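You operate a simulated robot arm through the tools that you are given. There is no shell and no other tool.

The job below is to be done with a simulated robot arm. You get a single attempt, and the scene is never put back.

JOB
Brush the crumbs off the light box, then light the orange block on it, knob on DAY.
Fine: white brush, back in its spot. Set down upright: white brush. What is to be rubbed or washed off counts as gone when no trace of it is left.

Only the result counts: the job must be done as asked and must still hold three seconds after the hand-in. Knocking over, shifting, dropping, spilling or breaking anything else fails it.

ROBOT AND FRAMES
A 6-joint arm with a four-finger gripper, fixed in place. Base frame: the origin is on the floor under the middle of its stand, x ahead of it, y to its left, z up. Readings come in cm, rad, newtons and seconds.
It reaches about 104.1 cm from its shoulder. Its first joint turns from -2.897 to 2.897 rad. Payload 3.67 kg.
Tool frame: the origin (TCP) lies between the finger pads and is the grasp point; the fingertips stand 2.8 cm ahead of it; z points along the fingers, y is the line along which they close. The gripper opens to 11.2 cm; its body begins 7.3 cm behind the TCP.
Orientation is that of the tool frame in the base frame, as a unit quaternion [w, x, y, z]. With the fingers straight down and closing along the base's y, the tool's x points along the base's -x, its y along +y and its z along -z.

CONTROLS
- The arm moves only by the tool arm_command. Its arguments are lists of equal length, an entry for each row: "xyz": the shift along the tool's x, y, z in cm, a list of three; "rot": the turn, a rotation vector about the tool's x, y, z in rad, a list of three; "gripper": the closure, from 0 (fully open) to 1 (shut). In form: {"xyz": [[x, y, z], ...], "rot": [[rx, ry, rz], ...], "gripper": [gripper, ...]}. A call has 1 to 20 rows; each row is the pose to reach, as a shift and turn from the pose commanded when the call began, along the tool's axes at that moment. A row lasts 0.2 s, in which the tool goes at most 5 cm and 0.15 rad; a call with a longer step from one row to the next is refused whole, and so is a gripper value outside its range. Where a pose cannot be reached the arm comes as near as it can. A force on the tool above 70 N (or 10 N above the force at the start of the call, whichever is more), or a blocked arm, ends the call early, and 0.2 s more pass. The fingers move at their own pace (about 10.25 cm/s each) and stop on an object; they squeeze with about 26 N. The grip force told is the motor's: it shows also when the fingers shut on nothing. Time passes only in rows, and 0.2 s behind the last, so rows that repeat a pose let the fingers close. The reply holds the time, the measured pose of the TCP, the force on the tool along the base axes, the opening and the grip force, in the units named above and with some noise, with the torque about the TCP (base axes, N m) and any sound that the robot's microphone picked up.
- Cameras (640 x 400 px; columns grow to the right, rows downward): "scene" is fixed at [4.94, 50.07, 142.14]; the picture's right is [-0.16, -0.99, 0.00], its down [-0.72, 0.12, -0.69] and it looks along [0.68, -0.11, -0.73] (base axes); focal length 327 px, centre (320, 200). "wrist" rides on the gripper at [6, -1.8, -10.4] in the tool frame; the picture's right is [0.29, 0.96, 0.00], its down [-0.80, 0.24, -0.55] and it looks along [-0.53, 0.16, 0.83] (tool axes); focal length 234 px, centre (320, 200). There is no depth. A picture from a camera that has moved, and an enlarged one, comes with that camera's place and axes in the base frame and with its lens.
- camera(camera): a new picture of that camera. It takes no simulated time.
- inspect(camera, box): a new picture of the part [left, top, right, bottom] of that camera's present view, enlarged. It takes no simulated time.
- job_done(): hands the job in; it is judged then, once.

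Places have to be worked out from the pictures, the camera data and where the tool is seen. Open the gripper and draw the arm clear of the work before you hand the job in, unless the task says otherwise.

The tools are called as name(argument=value, ...) on one line, values as JSON. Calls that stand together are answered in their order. arm_command: Moves the arm, as the interface text tells. Its arguments: {"type":"object","properties":{"xyz":{"type":"array"},"rot":{"type":"array"},"gripper":{"type":"array"}},"required":["xyz","rot","gripper"]} The other tools are called the same way: camera (camera) takes a picture; inspect (camera, box) takes an enlarged picture of a part of a camera's view; job_done () hands the job in.

At the start:

```text
clock: 0.0
eef_pos: [35.88, 30.63, 117.31]
tool_rot: [0.0, 0.0, 1.0, 0.001]
wrist_force: [0.1, -0.4, 0.2]
moment: [-0.01, -0.02, -0.01]
gripper_width: 11.2
grasp_force: 0.1
```

scene: 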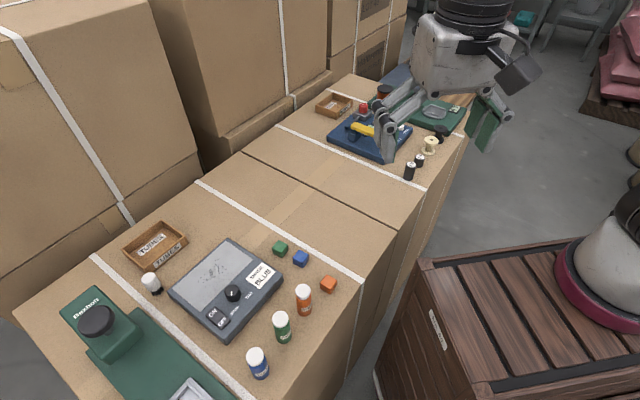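
wrist: 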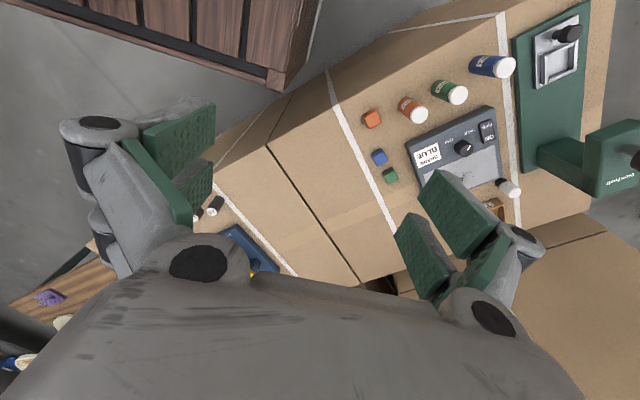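

I'll begin by looking closely at the light box and the items around it.

inspect(camera="scene", box=[110, 200, 350, 350])

inspect(camera="scene", box=[160, 230, 290, 340])

inspect(camera="scene", box=[310, 70, 500, 190])

inspect(camera="scene", box=[110, 215, 210, 300])

```text
2.67 times, centred on (230, 275) of scene
camera zoom: at [4.94, 50.07, 142.14], right [-0.16, -0.99, 0.0], down [-0.72, 0.12, -0.69], along [0.68, -0.11, -0.73], focal length 872 px, centre (560, 0)
```

zoom: 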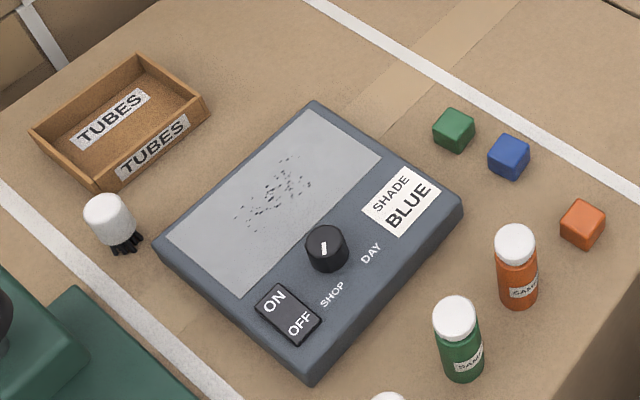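

```text
3.64 times, centred on (225, 285) of scene
camera zoom: at [4.94, 50.07, 142.14], right [-0.16, -0.99, 0.0], down [-0.72, 0.12, -0.69], along [0.68, -0.11, -0.73], focal length 1189 px, centre (666, -109)
```

zoom: 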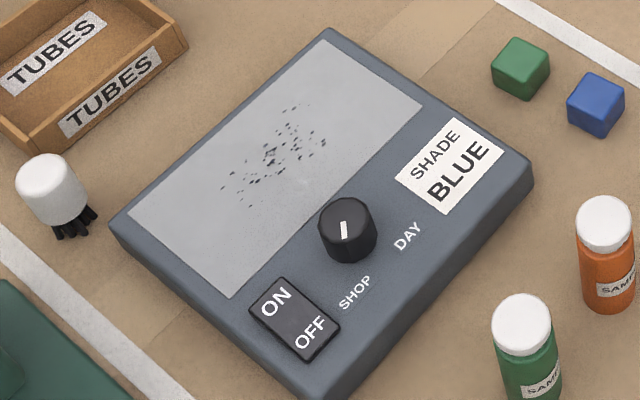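

```text
3.33 times, centred on (405, 130) of scene
camera zoom: at [4.94, 50.07, 142.14], right [-0.16, -0.99, 0.0], down [-0.72, 0.12, -0.69], along [0.68, -0.11, -0.73], focal length 1090 px, centre (37, 433)
```

zoom: 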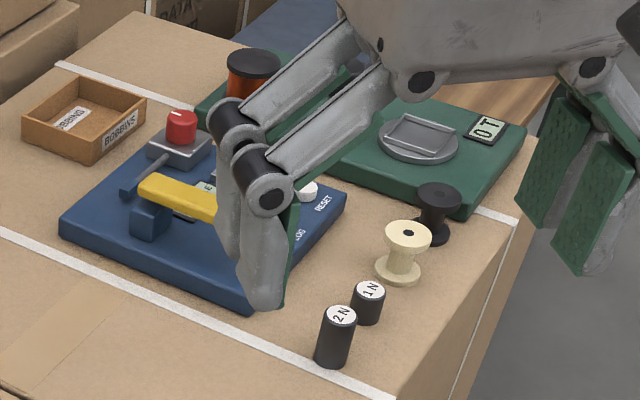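

```text
4.71 times, centred on (160, 258) of scene
camera zoom: at [4.94, 50.07, 142.14], right [-0.16, -0.99, 0.0], down [-0.72, 0.12, -0.69], along [0.68, -0.11, -0.73], focal length 1539 px, centre (1073, -71)
```

zoom: 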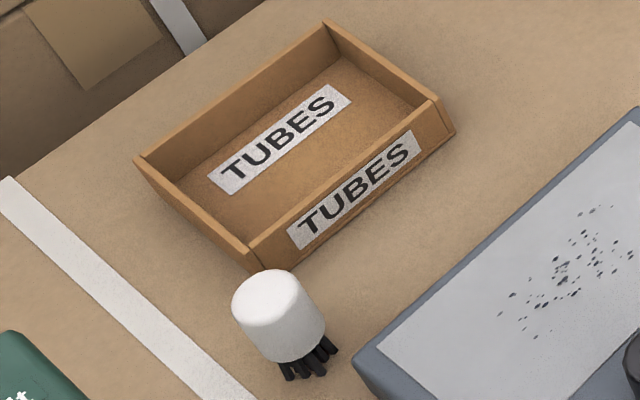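

The box and knob triangulate to about [38, 62, 82], with the table top near z≈77. I'll move the gripper high above the light box for a better wrist view.

arm_command(xyz=[[0, 3, 2], [0, 6.5, 4], [0, 10, 6], [0, 13.5, 8], [0, 17, 10], [0, 20.5, 12], [0, 24, 14], [0, 26, 15], [0, 26, 15]], rot=[[0, 0, 0], [0, 0, 0], [0, 0, 0], [0, 0, 0], [0, 0, 0], [0, 0, 0], [0, 0, 0], [0, 0, 0], [0, 0, 0]], gripper=[0, 0, 0, 0, 0, 0, 0, 0, 0])

camera(camera="wrist")

camera(camera="scene")

```text
clock: 2.0
eef_pos: [35.82, 56.76, 102.42]
tool_rot: [0.0, 0.0, 1.0, 0.001]
wrist_force: [-0.2, 0.0, -0.2]
moment: [-0.01, -0.04, 0.04]
gripper_width: 11.21
grasp_force: 0.1
```

```text
taken
camera wrist: at [29.88, 54.81, 112.81], right [-0.29, 0.96, 0.0], down [0.8, 0.24, 0.55], along [0.53, 0.16, -0.83], focal length 234 px, centre (320, 200)
```

wrist: 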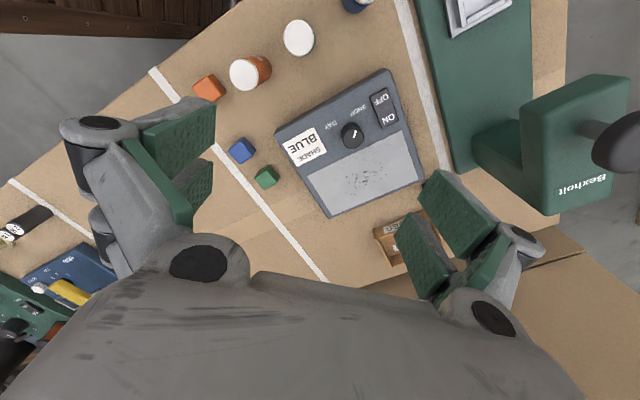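

```text
taken
```

scene: 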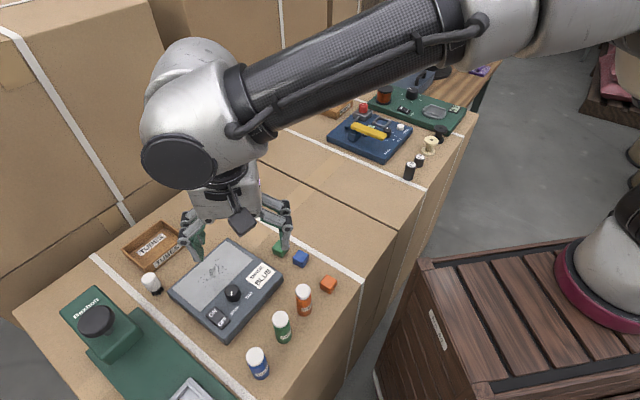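

The wrist view now shows the box face-on. I'll zoom in on the knob, the switch, the crumbs and the brush area.

inspect(camera="wrist", box=[265, 60, 435, 225])

inspect(camera="wrist", box=[180, 10, 340, 110])

inspect(camera="scene", box=[110, 210, 350, 390])

```text
2.42 times, centred on (350, 142) of wrist
camera zoom: at [29.88, 54.81, 112.81], right [-0.29, 0.96, 0.0], down [0.8, 0.24, 0.55], along [0.53, 0.16, -0.83], focal length 568 px, centre (247, 339)
```

zoom: 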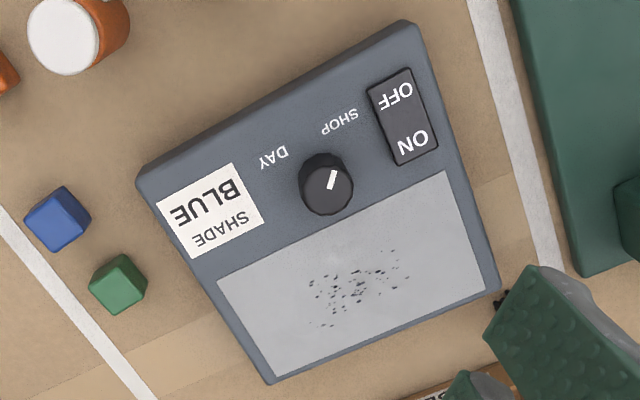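

```text
4.00 times, centred on (260, 60) of wrist
camera zoom: at [29.88, 54.81, 112.81], right [-0.29, 0.96, 0.0], down [0.8, 0.24, 0.55], along [0.53, 0.16, -0.83], focal length 937 px, centre (560, 760)
```

zoom: 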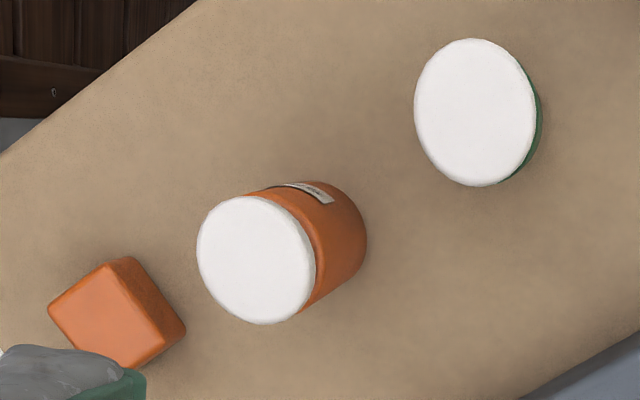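

```text
2.22 times, centred on (230, 300) of scene
camera zoom: at [4.94, 50.07, 142.14], right [-0.16, -0.99, 0.0], down [-0.72, 0.12, -0.69], along [0.68, -0.11, -0.73], focal length 727 px, centre (520, -22)
```

zoom: 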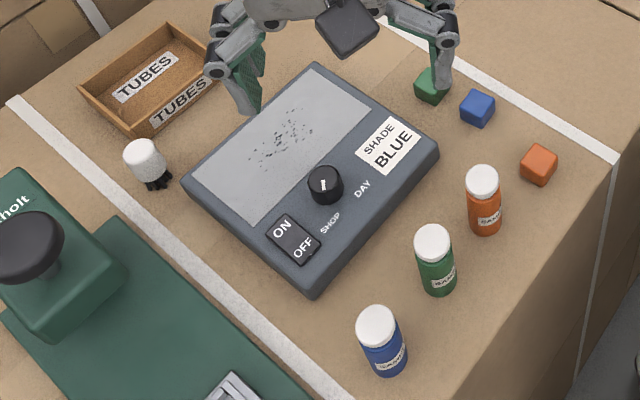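

I'll shift towards the brush, staying high, to locate it and to get a second view for triangulation.

arm_command(xyz=[[-1, 3.5, 0], [-2, 7, 0], [-3, 10.5, 0], [-4, 14, 0], [-5, 16.5, 0], [-5, 16.5, 0]], rot=[[0, 0, 0], [0, 0, 0], [0, 0, 0], [0, 0, 0], [0, 0, 0], [0, 0, 0]], gripper=[0, 0, 0, 0, 0, 0])

camera(camera="wrist")

inspect(camera="wrist", box=[200, 50, 440, 200])

camera(camera="scene")

```text
clock: 3.4
eef_pos: [40.03, 68.95, 101.59]
tool_rot: [0.0, 0.0, 1.0, -0.001]
wrist_force: [-0.1, -0.1, 0.1]
moment: [0.02, -0.01, 0.0]
gripper_width: 11.18
grasp_force: 0.0
out of reach, approached as far as the arm can: row 4, 5, 6
```

```text
taken
camera wrist: at [34.09, 66.95, 111.99], right [-0.29, 0.96, 0.0], down [0.8, 0.24, 0.55], along [0.53, 0.16, -0.83], focal length 234 px, centre (320, 200)
```

wrist: 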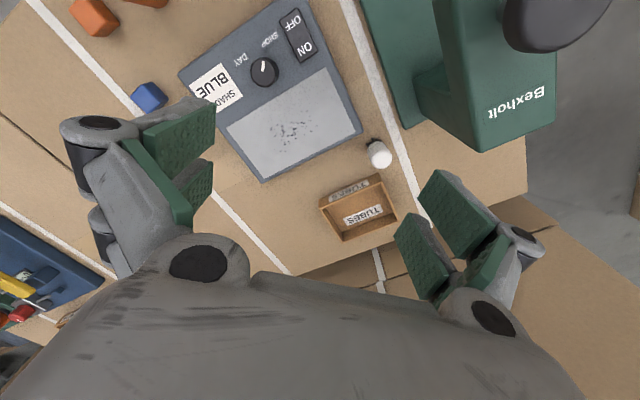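

```text
2.67 times, centred on (320, 125) of wrist
camera zoom: at [34.09, 66.95, 111.99], right [-0.29, 0.96, 0.0], down [0.8, 0.24, 0.55], along [0.53, 0.16, -0.83], focal length 624 px, centre (320, 400)
```

zoom: 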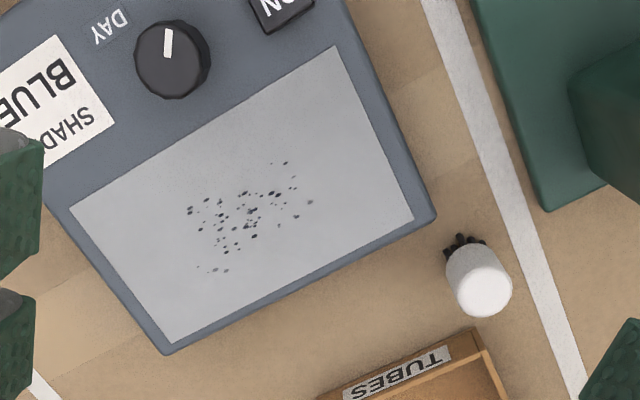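

```text
taken
```

scene: 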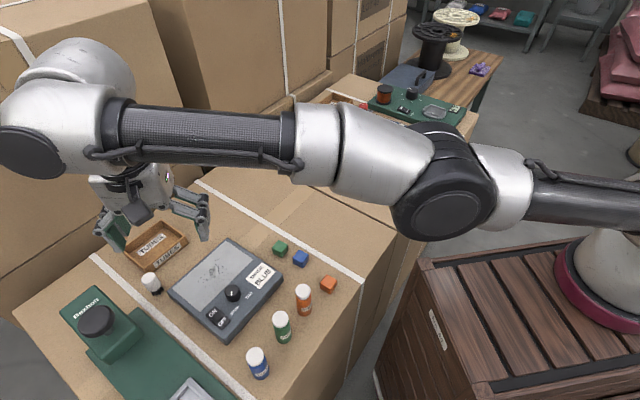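

Straight-down reach ends near here: the arm is stretched at a radius of about 80 cm, while the brush sits near [44, 78.5], a radius of about 89. I'll back off a little and yaw the gripper 45° to line up with the box, since the brush will need an outward tilt.

arm_command(xyz=[[1, -3, 0], [2, -6, 0], [3, -9, 0], [3, -10, 0], [3, -10, 0], [3, -10, 0], [3, -10, 0]], rot=[[0, 0, -0.12], [0, 0, -0.25], [0, 0, -0.38], [0, 0, -0.51], [0, 0, -0.65], [0, 0, -0.785], [0, 0, -0.785]], gripper=[0, 0, 0, 0, 0, 0, 0])

camera(camera="wrist")

```text
clock: 5.0
eef_pos: [36.91, 58.89, 101.46]
tool_rot: [0.0, -0.383, 0.924, 0.001]
wrist_force: [0.0, -0.3, 0.2]
moment: [-0.02, -0.01, -0.02]
gripper_width: 11.2
grasp_force: 0.0
```

```text
taken
camera wrist: at [34.06, 53.22, 111.98], right [-0.88, 0.47, 0.0], down [0.39, 0.73, 0.55], along [0.26, 0.49, -0.83], focal length 234 px, centre (320, 200)
```

wrist: 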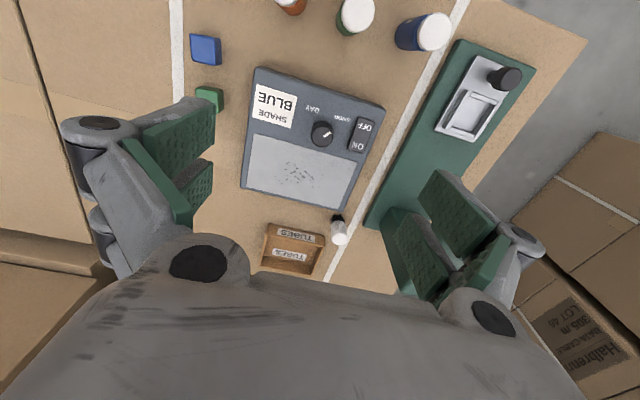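

The frame is yawed as planned. I'll zoom into this view to measure the box, brush and tray.

inspect(camera="wrist", box=[230, 60, 390, 160])

inspect(camera="wrist", box=[230, 180, 390, 280])

inspect(camera="wrist", box=[230, 120, 390, 220])

inspect(camera="wrist", box=[170, 0, 330, 100])

```text
4.00 times, centred on (310, 110) of wrist
camera zoom: at [34.06, 53.22, 111.98], right [-0.88, 0.47, 0.0], down [0.39, 0.73, 0.55], along [0.26, 0.49, -0.83], focal length 937 px, centre (360, 560)
```

zoom: 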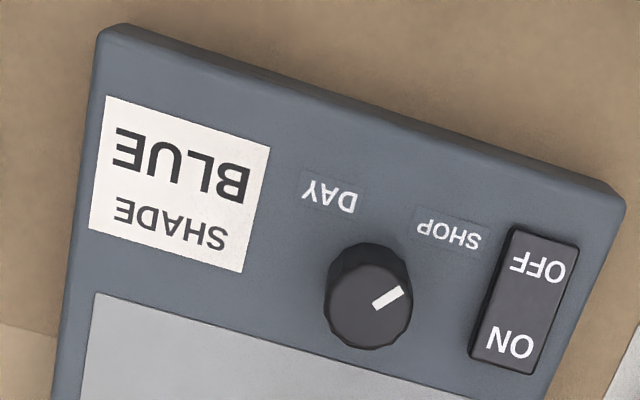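

```text
4.00 times, centred on (310, 230) of wrist
camera zoom: at [34.06, 53.22, 111.98], right [-0.88, 0.47, 0.0], down [0.39, 0.73, 0.55], along [0.26, 0.49, -0.83], focal length 937 px, centre (360, 80)
```

zoom: 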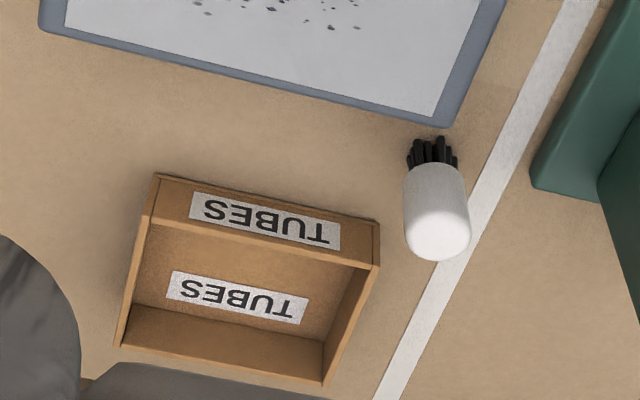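

```text
4.00 times, centred on (310, 170) of wrist
camera zoom: at [34.06, 53.22, 111.98], right [-0.88, 0.47, 0.0], down [0.39, 0.73, 0.55], along [0.26, 0.49, -0.83], focal length 937 px, centre (360, 320)
```

zoom: 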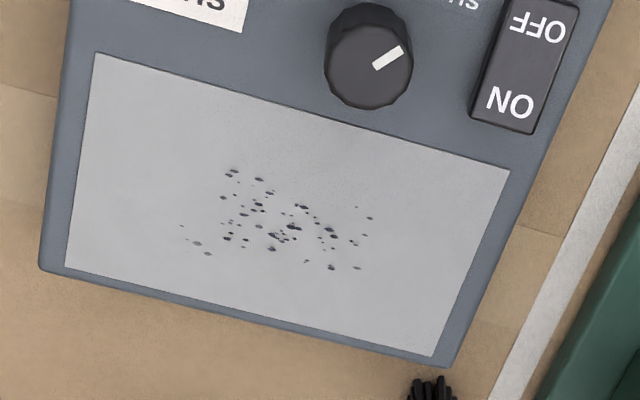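

```text
4.00 times, centred on (250, 50) of wrist
camera zoom: at [34.06, 53.22, 111.98], right [-0.88, 0.47, 0.0], down [0.39, 0.73, 0.55], along [0.26, 0.49, -0.83], focal length 937 px, centre (600, 800)
```

zoom: 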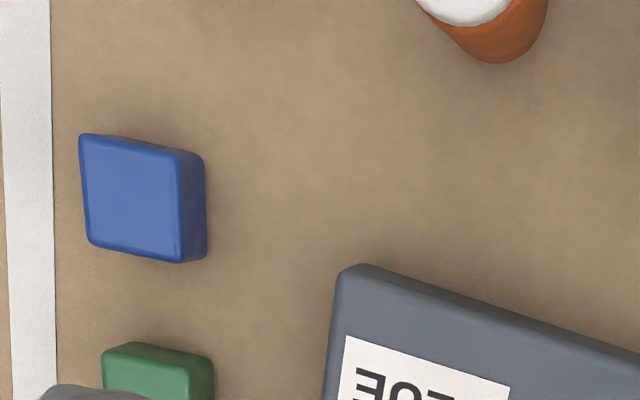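

From these views I estimate the pane centre at (44.2, 66.0), box top at z≈81.2, knob at (38.3, 61.8) pointing at SHOP, and brush near (44, 78.9) with its top at about 82.5. Next I'll check how tall the press beside the brush is.

inspect(camera="scene", box=[50, 230, 210, 390])

inspect(camera="wrist", box=[340, 20, 560, 260])

```text
2.50 times, centred on (130, 310) of scene
camera zoom: at [4.94, 50.07, 142.14], right [-0.16, -0.99, 0.0], down [-0.72, 0.12, -0.69], along [0.68, -0.11, -0.73], focal length 818 px, centre (795, -75)
```

zoom: 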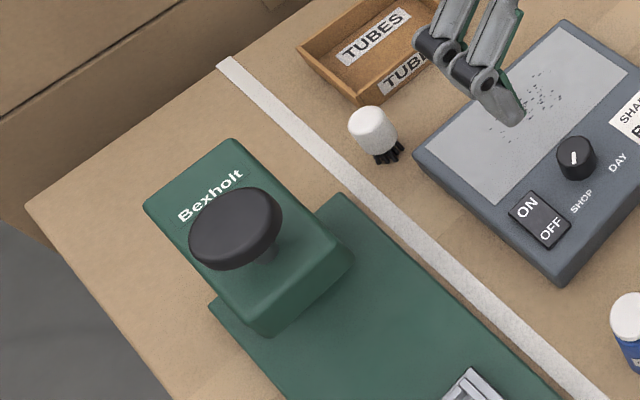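

```text
1.67 times, centred on (450, 140) of wrist
camera zoom: at [34.06, 53.22, 111.98], right [-0.88, 0.47, 0.0], down [0.39, 0.73, 0.55], along [0.26, 0.49, -0.83], focal length 390 px, centre (103, 300)
```

zoom: 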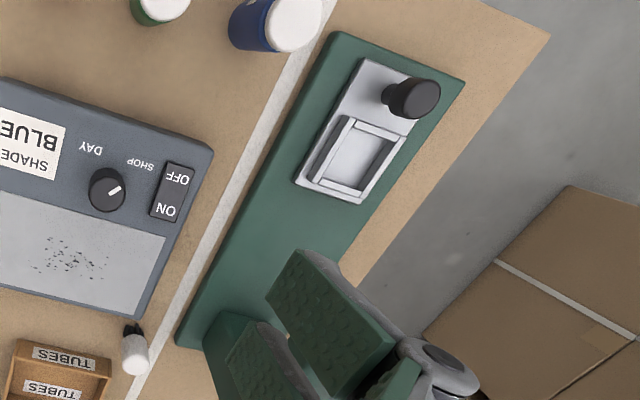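

The press head top is at about [37, 82, 93.5], with its black knob up to z≈96.5 near [29, 78], so I need to stay clear of that. I'll narrow the gripper, tilt it outward by 0.4 rad, and hover between the box and the brush.

arm_command(xyz=[[0, 0, 0], [0, 0, 0], [0, 0, 0], [-3, 0, 0], [-6, 0, 0], [-9, 0, 0], [-12, 0, 0], [-12, 0, 0]], rot=[[0, -0.13, 0], [0, -0.26, 0], [0, -0.4, 0], [0, -0.4, 0], [0, -0.4, 0], [0, -0.4, 0], [0, -0.4, 0], [0, -0.4, 0]], gripper=[0.3, 0.5, 0.5, 0.5, 0.5, 0.5, 0.5, 0.5])

camera(camera="wrist")

camera(camera="scene")

```text
clock: 6.8
eef_pos: [45.42, 67.3, 101.57]
tool_rot: [0.184, -0.374, 0.906, 0.077]
wrist_force: [-0.2, 0.3, 0.3]
moment: [0.03, -0.01, -0.02]
gripper_width: 5.6
grasp_force: 0.0
```

```text
taken
camera wrist: at [39.99, 59.18, 108.82], right [-0.86, 0.49, -0.11], down [0.2, 0.54, 0.82], along [0.46, 0.69, -0.56], focal length 234 px, centre (320, 200)
```

wrist: 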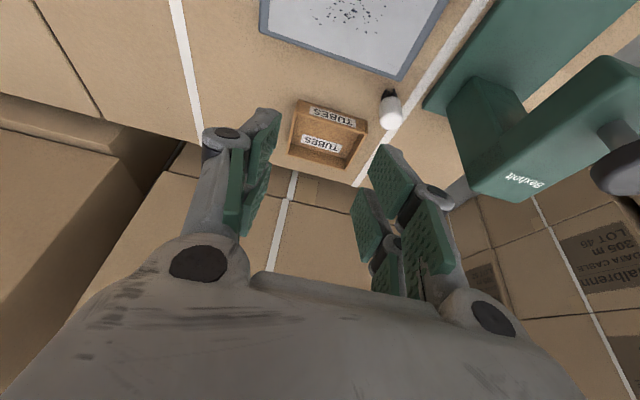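

```text
taken
```

scene: 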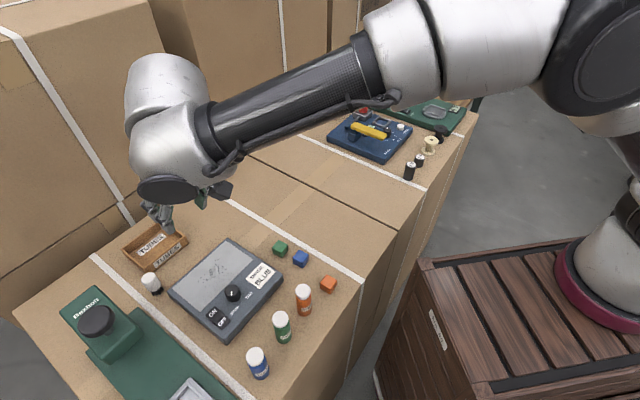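

The tilt works and the pose is reachable. I'll zoom in on the brush, the tray and the press from here.

inspect(camera="wrist", box=[280, 60, 480, 185])

inspect(camera="wrist", box=[400, 0, 640, 220])

```text
3.20 times, centred on (380, 122) of wrist
camera zoom: at [39.99, 59.18, 108.82], right [-0.86, 0.49, -0.11], down [0.2, 0.54, 0.82], along [0.46, 0.69, -0.56], focal length 749 px, centre (128, 448)
```

zoom: 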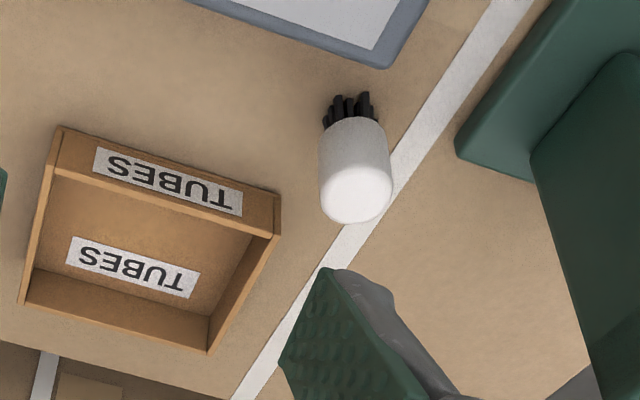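

```text
1.82 times, centred on (520, 110) of wrist
camera zoom: at [39.99, 59.18, 108.82], right [-0.86, 0.49, -0.11], down [0.2, 0.54, 0.82], along [0.46, 0.69, -0.56], focal length 426 px, centre (-44, 364)
```

zoom: 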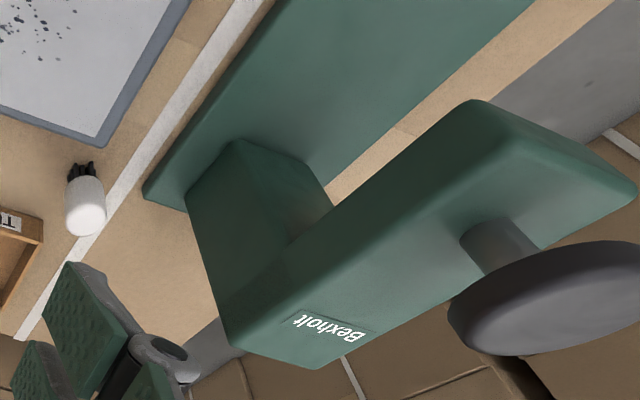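

The brush refines to (43.95, 78.7), cap z 80.1–82.9, radius about 1.5. The press column corner is at (37.1, 82.0), running parallel to the radial direction. I'll yaw another 15° so the fingers straddle the brush parallel to the press, and hover higher above the brush.

arm_command(xyz=[[-1, 1.8, 1.2], [-2, 3.6, 2.4], [-3, 5.4, 3.6], [-4, 7.2, 4.8], [-4.6, 8.56, 5.9], [-4.6, 8.56, 5.9]], rot=[[-0.02, 0, -0.048], [-0.04, 0, -0.096], [-0.061, 0, -0.145], [-0.082, 0, -0.193], [-0.1024, 0, -0.2414], [-0.1024, 0, -0.2414]], gripper=[0.5, 0.5, 0.5, 0.5, 0.5, 0.5])

camera(camera="wrist")

camera(camera="scene")

```text
clock: 8.2
eef_pos: [44.08, 77.85, 97.95]
tool_rot: [0.171, -0.491, 0.848, 0.1]
wrist_force: [0.2, -0.2, -0.6]
moment: [-0.04, 0.03, -0.02]
gripper_width: 5.58
grasp_force: 0.1
```

```text
taken
camera wrist: at [40.85, 68.66, 105.18], right [-0.96, 0.25, -0.11], down [0.05, 0.57, 0.82], along [0.27, 0.78, -0.56], focal length 234 px, centre (320, 200)
```

wrist: 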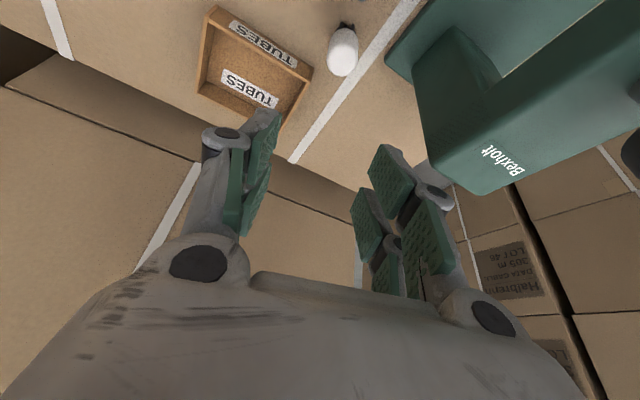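

```text
taken
```

scene: 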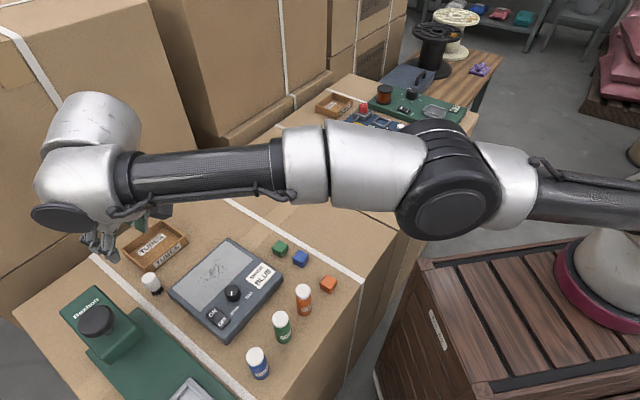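

The hover pose is reachable. Before descending I need to check where the wrist housing is relative to the press knob, so I'm zooming the scene view there.

inspect(camera="scene", box=[0, 70, 240, 350])

inspect(camera="wrist", box=[260, 0, 640, 240])

```text
1.43 times, centred on (120, 210) of scene
camera zoom: at [4.94, 50.07, 142.14], right [-0.16, -0.99, 0.0], down [-0.72, 0.12, -0.69], along [0.68, -0.11, -0.73], focal length 467 px, centre (606, 186)
```

zoom: 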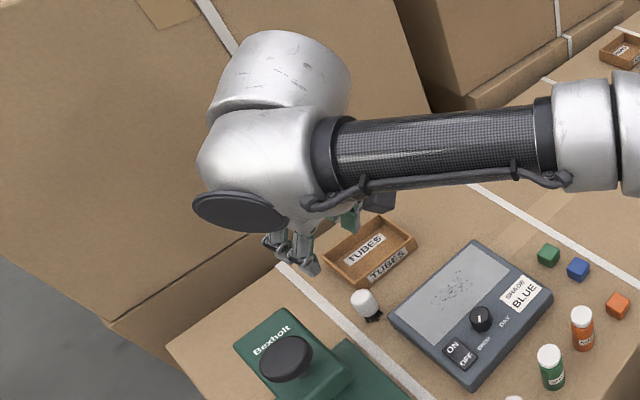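

```text
1.67 times, centred on (450, 120) of wrist
camera zoom: at [40.85, 68.66, 105.18], right [-0.96, 0.25, -0.11], down [0.05, 0.57, 0.82], along [0.27, 0.78, -0.56], focal length 390 px, centre (103, 333)
```

zoom: 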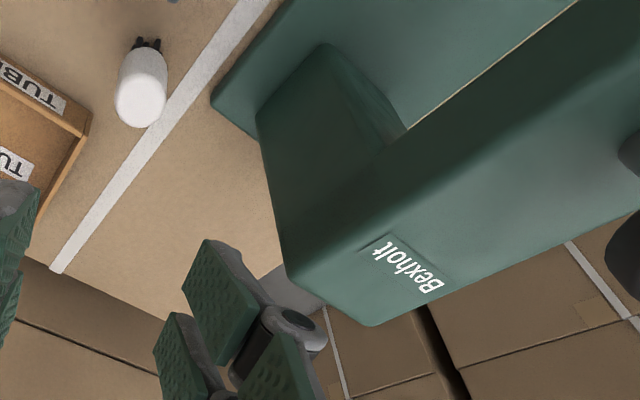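

The wrist housing's cap sticks out on the press side and would end up within about 1 cm of the press head at grasp height. I'll rotate the whole tilt about the vertical by +30°, so the fingers close along x and the body leans away from the press, and step back 3 cm while doing it.

arm_command(xyz=[[0.55, -0.46, -0.23], [1.1, -0.92, -0.47], [1.65, -1.38, -0.7], [2.2, -1.84, -0.94], [2.2, -1.84, -0.94]], rot=[[-0.05, 0, -0.117], [-0.1, 0, -0.235], [-0.149, 0, -0.352], [-0.198, 0.001, -0.469], [-0.198, 0.001, -0.469]], gripper=[0.5, 0.5, 0.5, 0.5, 0.5])

camera(camera="wrist")

inspect(camera="scene", box=[0, 70, 240, 350])

```text
clock: 9.4
eef_pos: [44.56, 74.89, 97.89]
tool_rot: [0.141, -0.688, 0.698, 0.139]
wrist_force: [-0.2, 0.1, 1.1]
moment: [0.02, 0.0, 0.0]
gripper_width: 5.58
grasp_force: 0.0
```

```text
taken
camera wrist: at [46.17, 65.24, 105.16], right [-0.96, -0.25, -0.11], down [-0.23, 0.52, 0.82], along [-0.15, 0.82, -0.56], focal length 234 px, centre (320, 200)
```

wrist: 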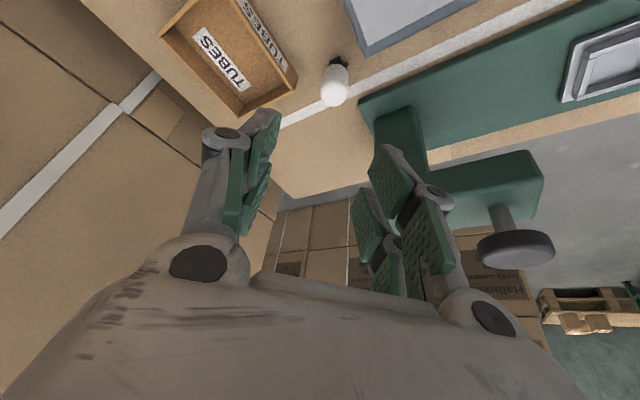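

```text
1.43 times, centred on (120, 210) of scene
camera zoom: at [4.94, 50.07, 142.14], right [-0.16, -0.99, 0.0], down [-0.72, 0.12, -0.69], along [0.68, -0.11, -0.73], focal length 467 px, centre (606, 186)
```

zoom: 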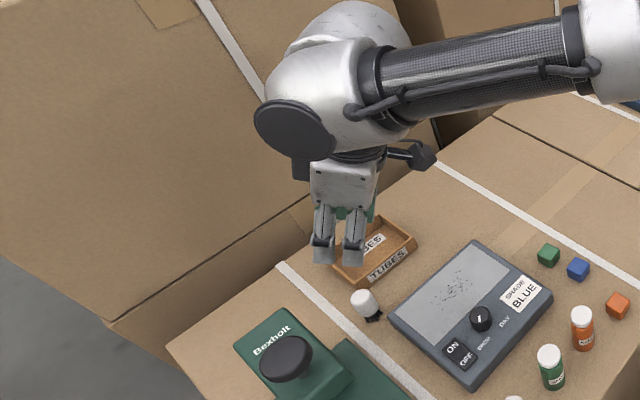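

The body now leans clear of the press. I'll add 0.1 rad of tilt for reach, narrow the opening to about 4.6 cm, and come to a hover roughly 8 cm above the brush grasp pose.

arm_command(xyz=[[-0.4, 0.1, 1.9], [-0.9, 0.25, 3.8], [-1.3, 0.4, 5.8], [-1.75, 0.53, 7.68], [-1.75, 0.53, 7.68]], rot=[[0, -0.05, 0], [0, -0.1, 0], [0, -0.1, 0], [0, -0.1, 0], [0, -0.1, 0]], gripper=[0.55, 0.59, 0.59, 0.59, 0.59])

camera(camera="wrist")

inspect(camera="scene", box=[0, 70, 240, 350])

inspect(camera="wrist", box=[220, 30, 480, 230])

```text
clock: 10.6
eef_pos: [43.92, 79.58, 91.57]
tool_rot: [0.176, -0.68, 0.69, 0.174]
wrist_force: [0.0, 1.0, 0.5]
moment: [-0.02, 0.02, 0.01]
gripper_width: 4.6
grasp_force: 0.1
```

```text
taken
camera wrist: at [45.63, 69.21, 97.82], right [-0.96, -0.24, -0.14], down [-0.23, 0.44, 0.87], along [-0.15, 0.87, -0.48], focal length 234 px, centre (320, 200)
```

wrist: 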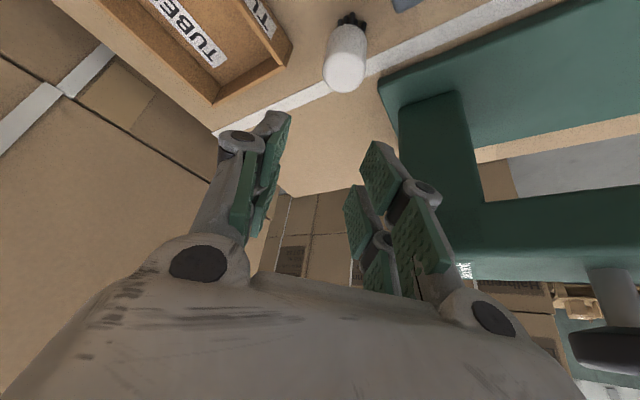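

```text
1.43 times, centred on (120, 210) of scene
camera zoom: at [4.94, 50.07, 142.14], right [-0.16, -0.99, 0.0], down [-0.72, 0.12, -0.69], along [0.68, -0.11, -0.73], focal length 467 px, centre (606, 186)
```

zoom: 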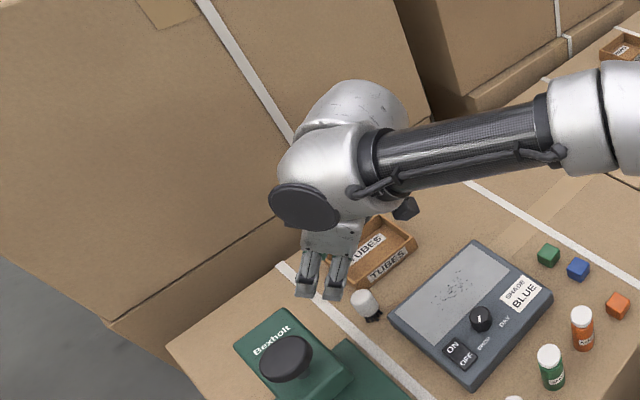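

```text
2.00 times, centred on (350, 130) of wrist
camera zoom: at [45.63, 69.21, 97.82], right [-0.96, -0.24, -0.14], down [-0.23, 0.44, 0.87], along [-0.15, 0.87, -0.48], focal length 468 px, centre (260, 340)
```

zoom: 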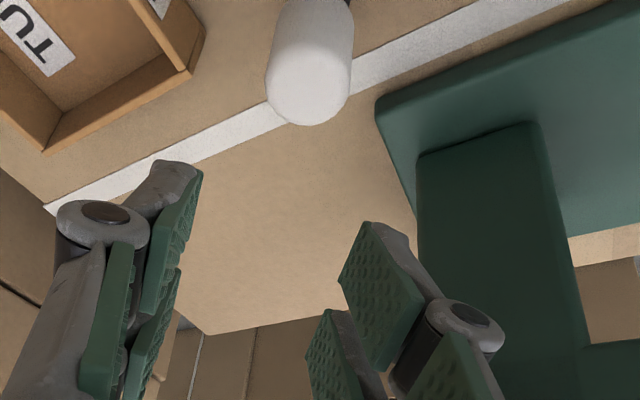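

From this closer view the brush top centre is (43.8, 78.65, 82.9), directly below the inner finger pair. I'll descend 5 cm straight down and re-check clearance.

arm_command(xyz=[[0.8, 0, 1.46], [1.6, 0, 2.92], [2.4, 0, 4.37], [2.4, 0, 4.37]], rot=[[0, 0, 0], [0, 0, 0], [0, 0, 0], [0, 0, 0]], gripper=[0.59, 0.59, 0.59, 0.59])

camera(camera="wrist")

inspect(camera="scene", box=[40, 150, 240, 350])

inspect(camera="wrist", box=[220, 30, 480, 230])

```text
clock: 11.6
eef_pos: [44.04, 79.63, 86.51]
tool_rot: [0.176, -0.68, 0.691, 0.174]
wrist_force: [-0.2, 0.5, -0.1]
moment: [0.02, -0.01, 0.0]
gripper_width: 4.58
grasp_force: 0.0
```

```text
taken
camera wrist: at [45.7, 69.19, 92.8], right [-0.96, -0.24, -0.14], down [-0.23, 0.44, 0.87], along [-0.15, 0.87, -0.48], focal length 234 px, centre (320, 200)
```

wrist: 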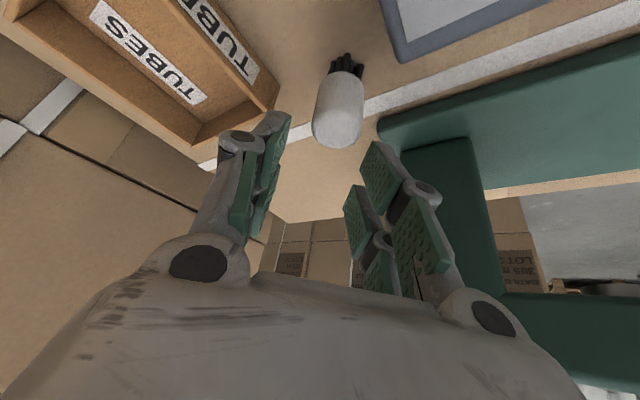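

```text
2.00 times, centred on (140, 250) of scene
camera zoom: at [4.94, 50.07, 142.14], right [-0.16, -0.99, 0.0], down [-0.72, 0.12, -0.69], along [0.68, -0.11, -0.73], focal length 654 px, centre (680, 100)
```

zoom: 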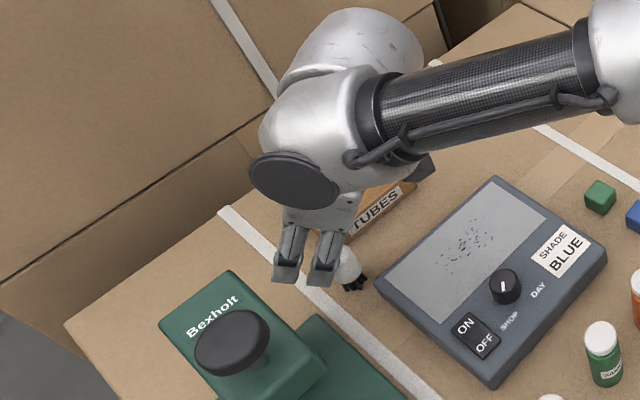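

```text
2.00 times, centred on (350, 130) of wrist
camera zoom: at [45.7, 69.19, 92.8], right [-0.96, -0.24, -0.14], down [-0.23, 0.44, 0.87], along [-0.15, 0.87, -0.48], focal length 468 px, centre (260, 340)
```

zoom: 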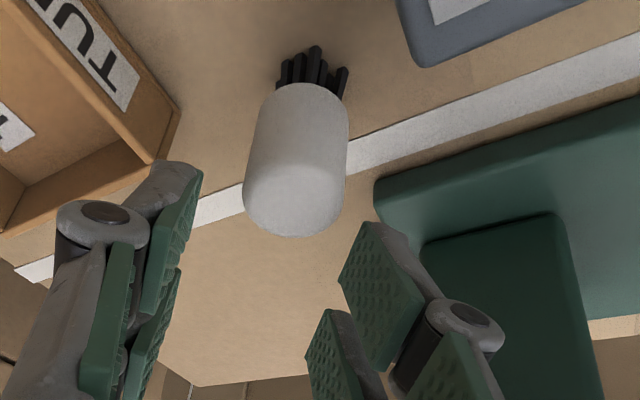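

The brush is at (43.7, 78.7), with TCP x about 0.3 too far +x. I'll descend the last 3.2 cm with a small centring correction and keep the fingers open.

arm_command(xyz=[[0.4, 0.25, 0.7], [0.8, 0.25, 1.4], [1.2, 0.25, 2.1], [1.62, 0.25, 2.76], [1.62, 0.25, 2.76]], rot=[[0, 0, 0], [0, 0, 0], [0, 0, 0], [0, 0, 0], [0, 0, 0]], gripper=[0.59, 0.59, 0.59, 0.59, 0.59])

inspect(camera="wrist", box=[200, 60, 460, 260])

inspect(camera="scene", box=[60, 200, 220, 340])

```text
clock: 12.8
eef_pos: [43.92, 79.56, 83.35]
tool_rot: [0.176, -0.68, 0.69, 0.173]
wrist_force: [0.1, 1.0, 0.4]
moment: [0.0, 0.0, 0.01]
gripper_width: 4.59
grasp_force: 0.0
```

```text
2.00 times, centred on (330, 160) of wrist
camera zoom: at [45.46, 69.15, 89.59], right [-0.96, -0.24, -0.14], down [-0.23, 0.44, 0.87], along [-0.15, 0.87, -0.48], focal length 468 px, centre (300, 280)
```

zoom: 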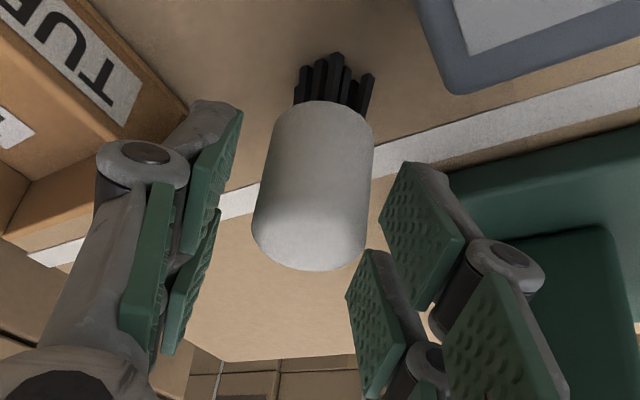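

```text
2.86 times, centred on (140, 270) of scene
camera zoom: at [4.94, 50.07, 142.14], right [-0.16, -0.99, 0.0], down [-0.72, 0.12, -0.69], along [0.68, -0.11, -0.73], focal length 934 px, centre (834, 0)
```

zoom: 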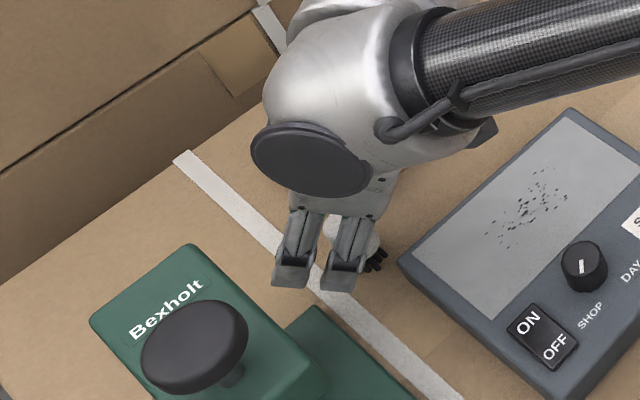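

The brush cap sits between the inner finger pair as planned. I'll close in steps: first to about 3.3 cm to check centring, then fully.

arm_command(xyz=[[0, 0, 0], [0, 0, 0]], rot=[[0, 0, 0], [0, 0, 0]], gripper=[0.65, 0.7])

inspect(camera="wrist", box=[200, 60, 460, 260])

```text
clock: 13.4
eef_pos: [43.71, 79.51, 83.38]
tool_rot: [0.177, -0.68, 0.69, 0.173]
wrist_force: [0.2, 0.7, 0.1]
moment: [-0.01, 0.05, 0.04]
gripper_width: 3.38
grasp_force: 0.0
```

```text
2.00 times, centred on (330, 160) of wrist
camera zoom: at [45.46, 69.15, 89.62], right [-0.96, -0.24, -0.14], down [-0.23, 0.44, 0.87], along [-0.15, 0.87, -0.48], focal length 468 px, centre (300, 280)
```

zoom: 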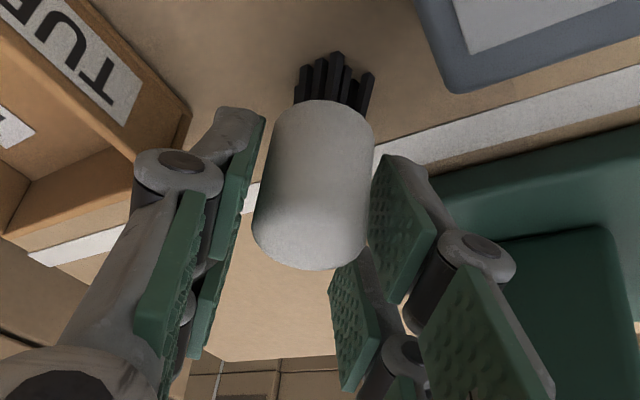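

It's well centred. I'll close onto the handle fully now.

arm_command(xyz=[[0, 0, 0], [0, 0, 0], [0, 0, 0], [0, 0, 0]], rot=[[0, 0, 0], [0, 0, 0], [0, 0, 0], [0, 0, 0]], gripper=[0.75, 0.85, 1.0, 1.0])

inspect(camera="wrist", box=[200, 60, 460, 260])

```text
clock: 14.4
eef_pos: [43.71, 79.56, 83.3]
tool_rot: [0.176, -0.68, 0.69, 0.173]
wrist_force: [-0.1, 1.1, 0.1]
moment: [-0.01, 0.01, -0.02]
gripper_width: 2.64
grasp_force: 26.0
```

```text
2.00 times, centred on (330, 160) of wrist
camera zoom: at [45.46, 69.15, 89.62], right [-0.96, -0.24, -0.14], down [-0.23, 0.44, 0.87], along [-0.15, 0.87, -0.48], focal length 468 px, centre (300, 280)
```

zoom: 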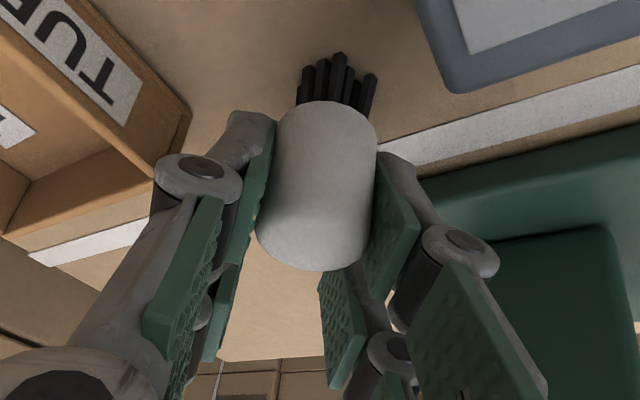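

The grip is firm: 26 N at 2.64 cm width. I'll lift 2 cm first and check that the brush stays upright.

arm_command(xyz=[[-0.24, 0, -0.44], [-0.48, 0, -0.88], [-0.96, 0, -1.75], [-0.96, 0, -1.75]], rot=[[0, 0, 0], [0, 0, 0], [0, 0, 0], [0, 0, 0]], gripper=[1, 1, 1, 1])

inspect(camera="wrist", box=[200, 60, 460, 260])

inspect(camera="scene", box=[60, 200, 220, 340])

```text
clock: 15.4
eef_pos: [43.69, 79.48, 85.31]
tool_rot: [0.176, -0.68, 0.69, 0.174]
wrist_force: [0.7, 0.3, -1.0]
moment: [-0.02, -0.01, -0.01]
gripper_width: 2.65
grasp_force: 25.9
```

```text
2.00 times, centred on (330, 160) of wrist
camera zoom: at [45.4, 69.14, 91.64], right [-0.96, -0.24, -0.14], down [-0.23, 0.44, 0.87], along [-0.15, 0.87, -0.48], focal length 468 px, centre (300, 280)
```

zoom: 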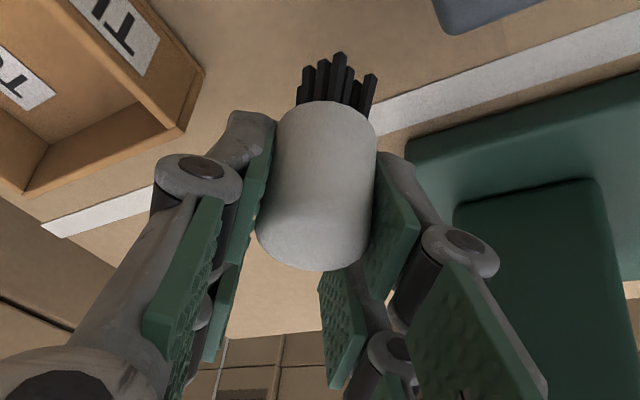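

```text
2.86 times, centred on (140, 270) of scene
camera zoom: at [4.94, 50.07, 142.14], right [-0.16, -0.99, 0.0], down [-0.72, 0.12, -0.69], along [0.68, -0.11, -0.73], focal length 934 px, centre (834, 0)
```

zoom: 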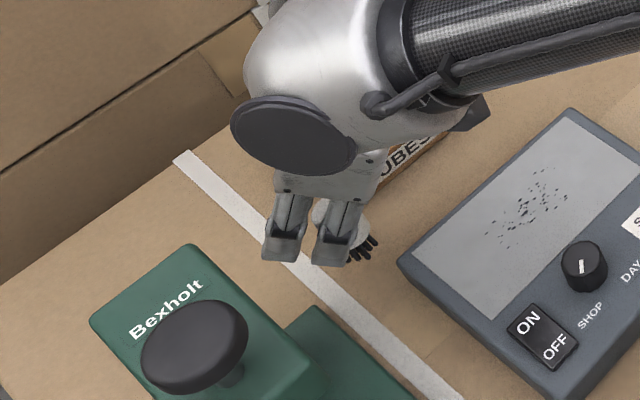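

The brush came up upright, unchanged relative to the fingers. I'll lift it over the box edge and carry it to just above the pane's left end, with the bristles about 1.5 cm over the glass.

arm_command(xyz=[[-1.0, 0, -1.8], [-2.0, 0, -3.6], [-2.87, 0, -5.26], [-0.86, 0.83, -5.95], [1.15, 1.66, -6.64], [3.15, 2.48, -7.32], [5.16, 3.31, -8.01], [7.17, 4.14, -8.7], [7.17, 4.14, -8.7]], rot=[[0, 0, 0], [0, 0, 0], [0, 0, 0], [0, 0, 0], [0, 0, 0], [0, 0, 0], [0, 0, 0], [0, 0, 0], [0, 0, 0]], gripper=[1, 1, 1, 1, 1, 1, 1, 1, 1])

camera(camera="wrist")

inspect(camera="scene", box=[120, 200, 320, 350])

```text
clock: 17.4
eef_pos: [39.25, 69.17, 89.56]
tool_rot: [0.177, -0.68, 0.69, 0.174]
wrist_force: [0.1, -0.4, 0.3]
moment: [0.01, 0.01, 0.01]
gripper_width: 2.63
grasp_force: 25.9
```

```text
taken
camera wrist: at [41.07, 58.78, 95.86], right [-0.96, -0.24, -0.14], down [-0.23, 0.44, 0.87], along [-0.15, 0.87, -0.48], focal length 234 px, centre (320, 200)
```

wrist: 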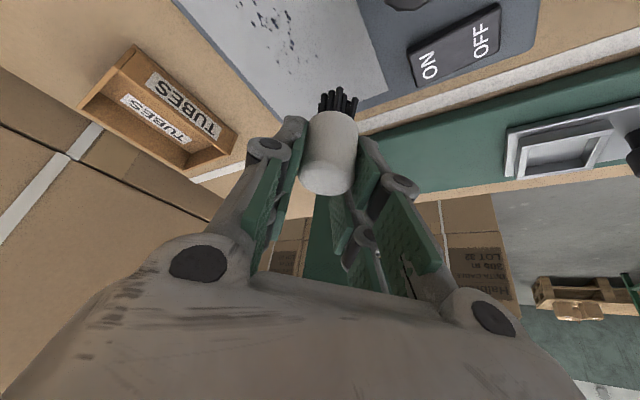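

```text
2.67 times, centred on (220, 275) of scene
camera zoom: at [4.94, 50.07, 142.14], right [-0.16, -0.99, 0.0], down [-0.72, 0.12, -0.69], along [0.68, -0.11, -0.73], focal length 872 px, centre (587, 0)
```

zoom: 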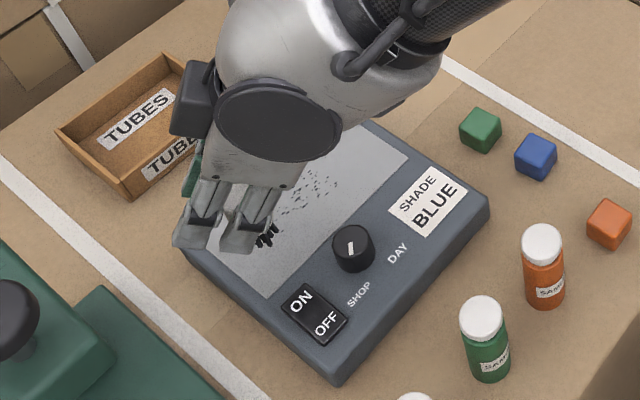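

The brush is above the pane's near-left corner. I'll lower it in small steps to find contact by force.

arm_command(xyz=[[0.24, 0, 0.44], [0.48, 0, 0.88], [0.48, 0, 0.88]], rot=[[0, 0, 0], [0, 0, 0], [0, 0, 0]], gripper=[1, 1, 1])

arm_command(xyz=[[0.12, 0, 0.22], [0.19, 0, 0.35], [0.19, 0, 0.35]], rot=[[0, 0, 0], [0, 0, 0], [0, 0, 0]], gripper=[1, 1, 1])

inspect(camera="wrist", box=[250, 40, 410, 160])

inspect(camera="scene", box=[165, 230, 265, 320])

```text
clock: 18.2
eef_pos: [39.44, 69.13, 88.67]
tool_rot: [0.176, -0.68, 0.691, 0.173]
wrist_force: [-0.6, 0.5, -0.6]
moment: [-0.03, -0.03, 0.0]
gripper_width: 2.65
grasp_force: 26.3
```

```text
clock: 19.0
eef_pos: [39.43, 69.11, 88.15]
tool_rot: [0.176, -0.68, 0.69, 0.174]
wrist_force: [-0.4, -0.1, -0.9]
moment: [-0.04, 0.02, -0.02]
gripper_width: 2.64
grasp_force: 26.4
```

```text
3.33 times, centred on (330, 100) of wrist
camera zoom: at [41.1, 58.74, 94.43], right [-0.96, -0.24, -0.14], down [-0.23, 0.44, 0.87], along [-0.15, 0.87, -0.48], focal length 781 px, centre (287, 533)
```

zoom: 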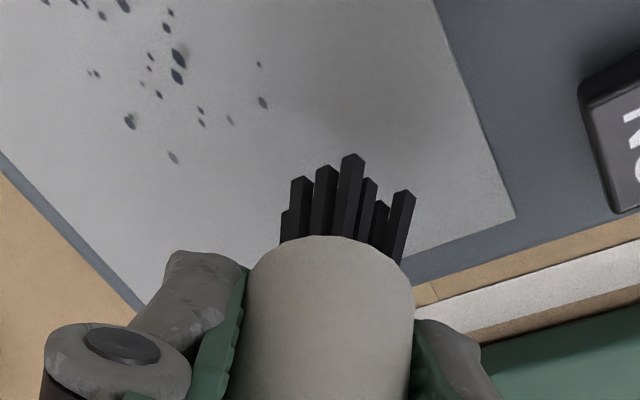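

```text
4.44 times, centred on (215, 275) of scene
camera zoom: at [4.94, 50.07, 142.14], right [-0.16, -0.99, 0.0], down [-0.72, 0.12, -0.69], along [0.68, -0.11, -0.73], focal length 1453 px, centre (787, -133)
```

zoom: 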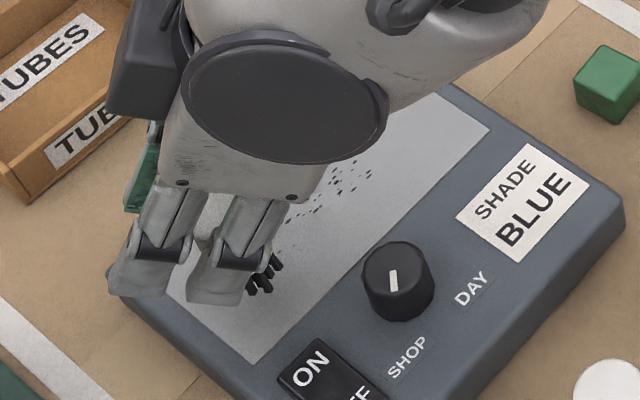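

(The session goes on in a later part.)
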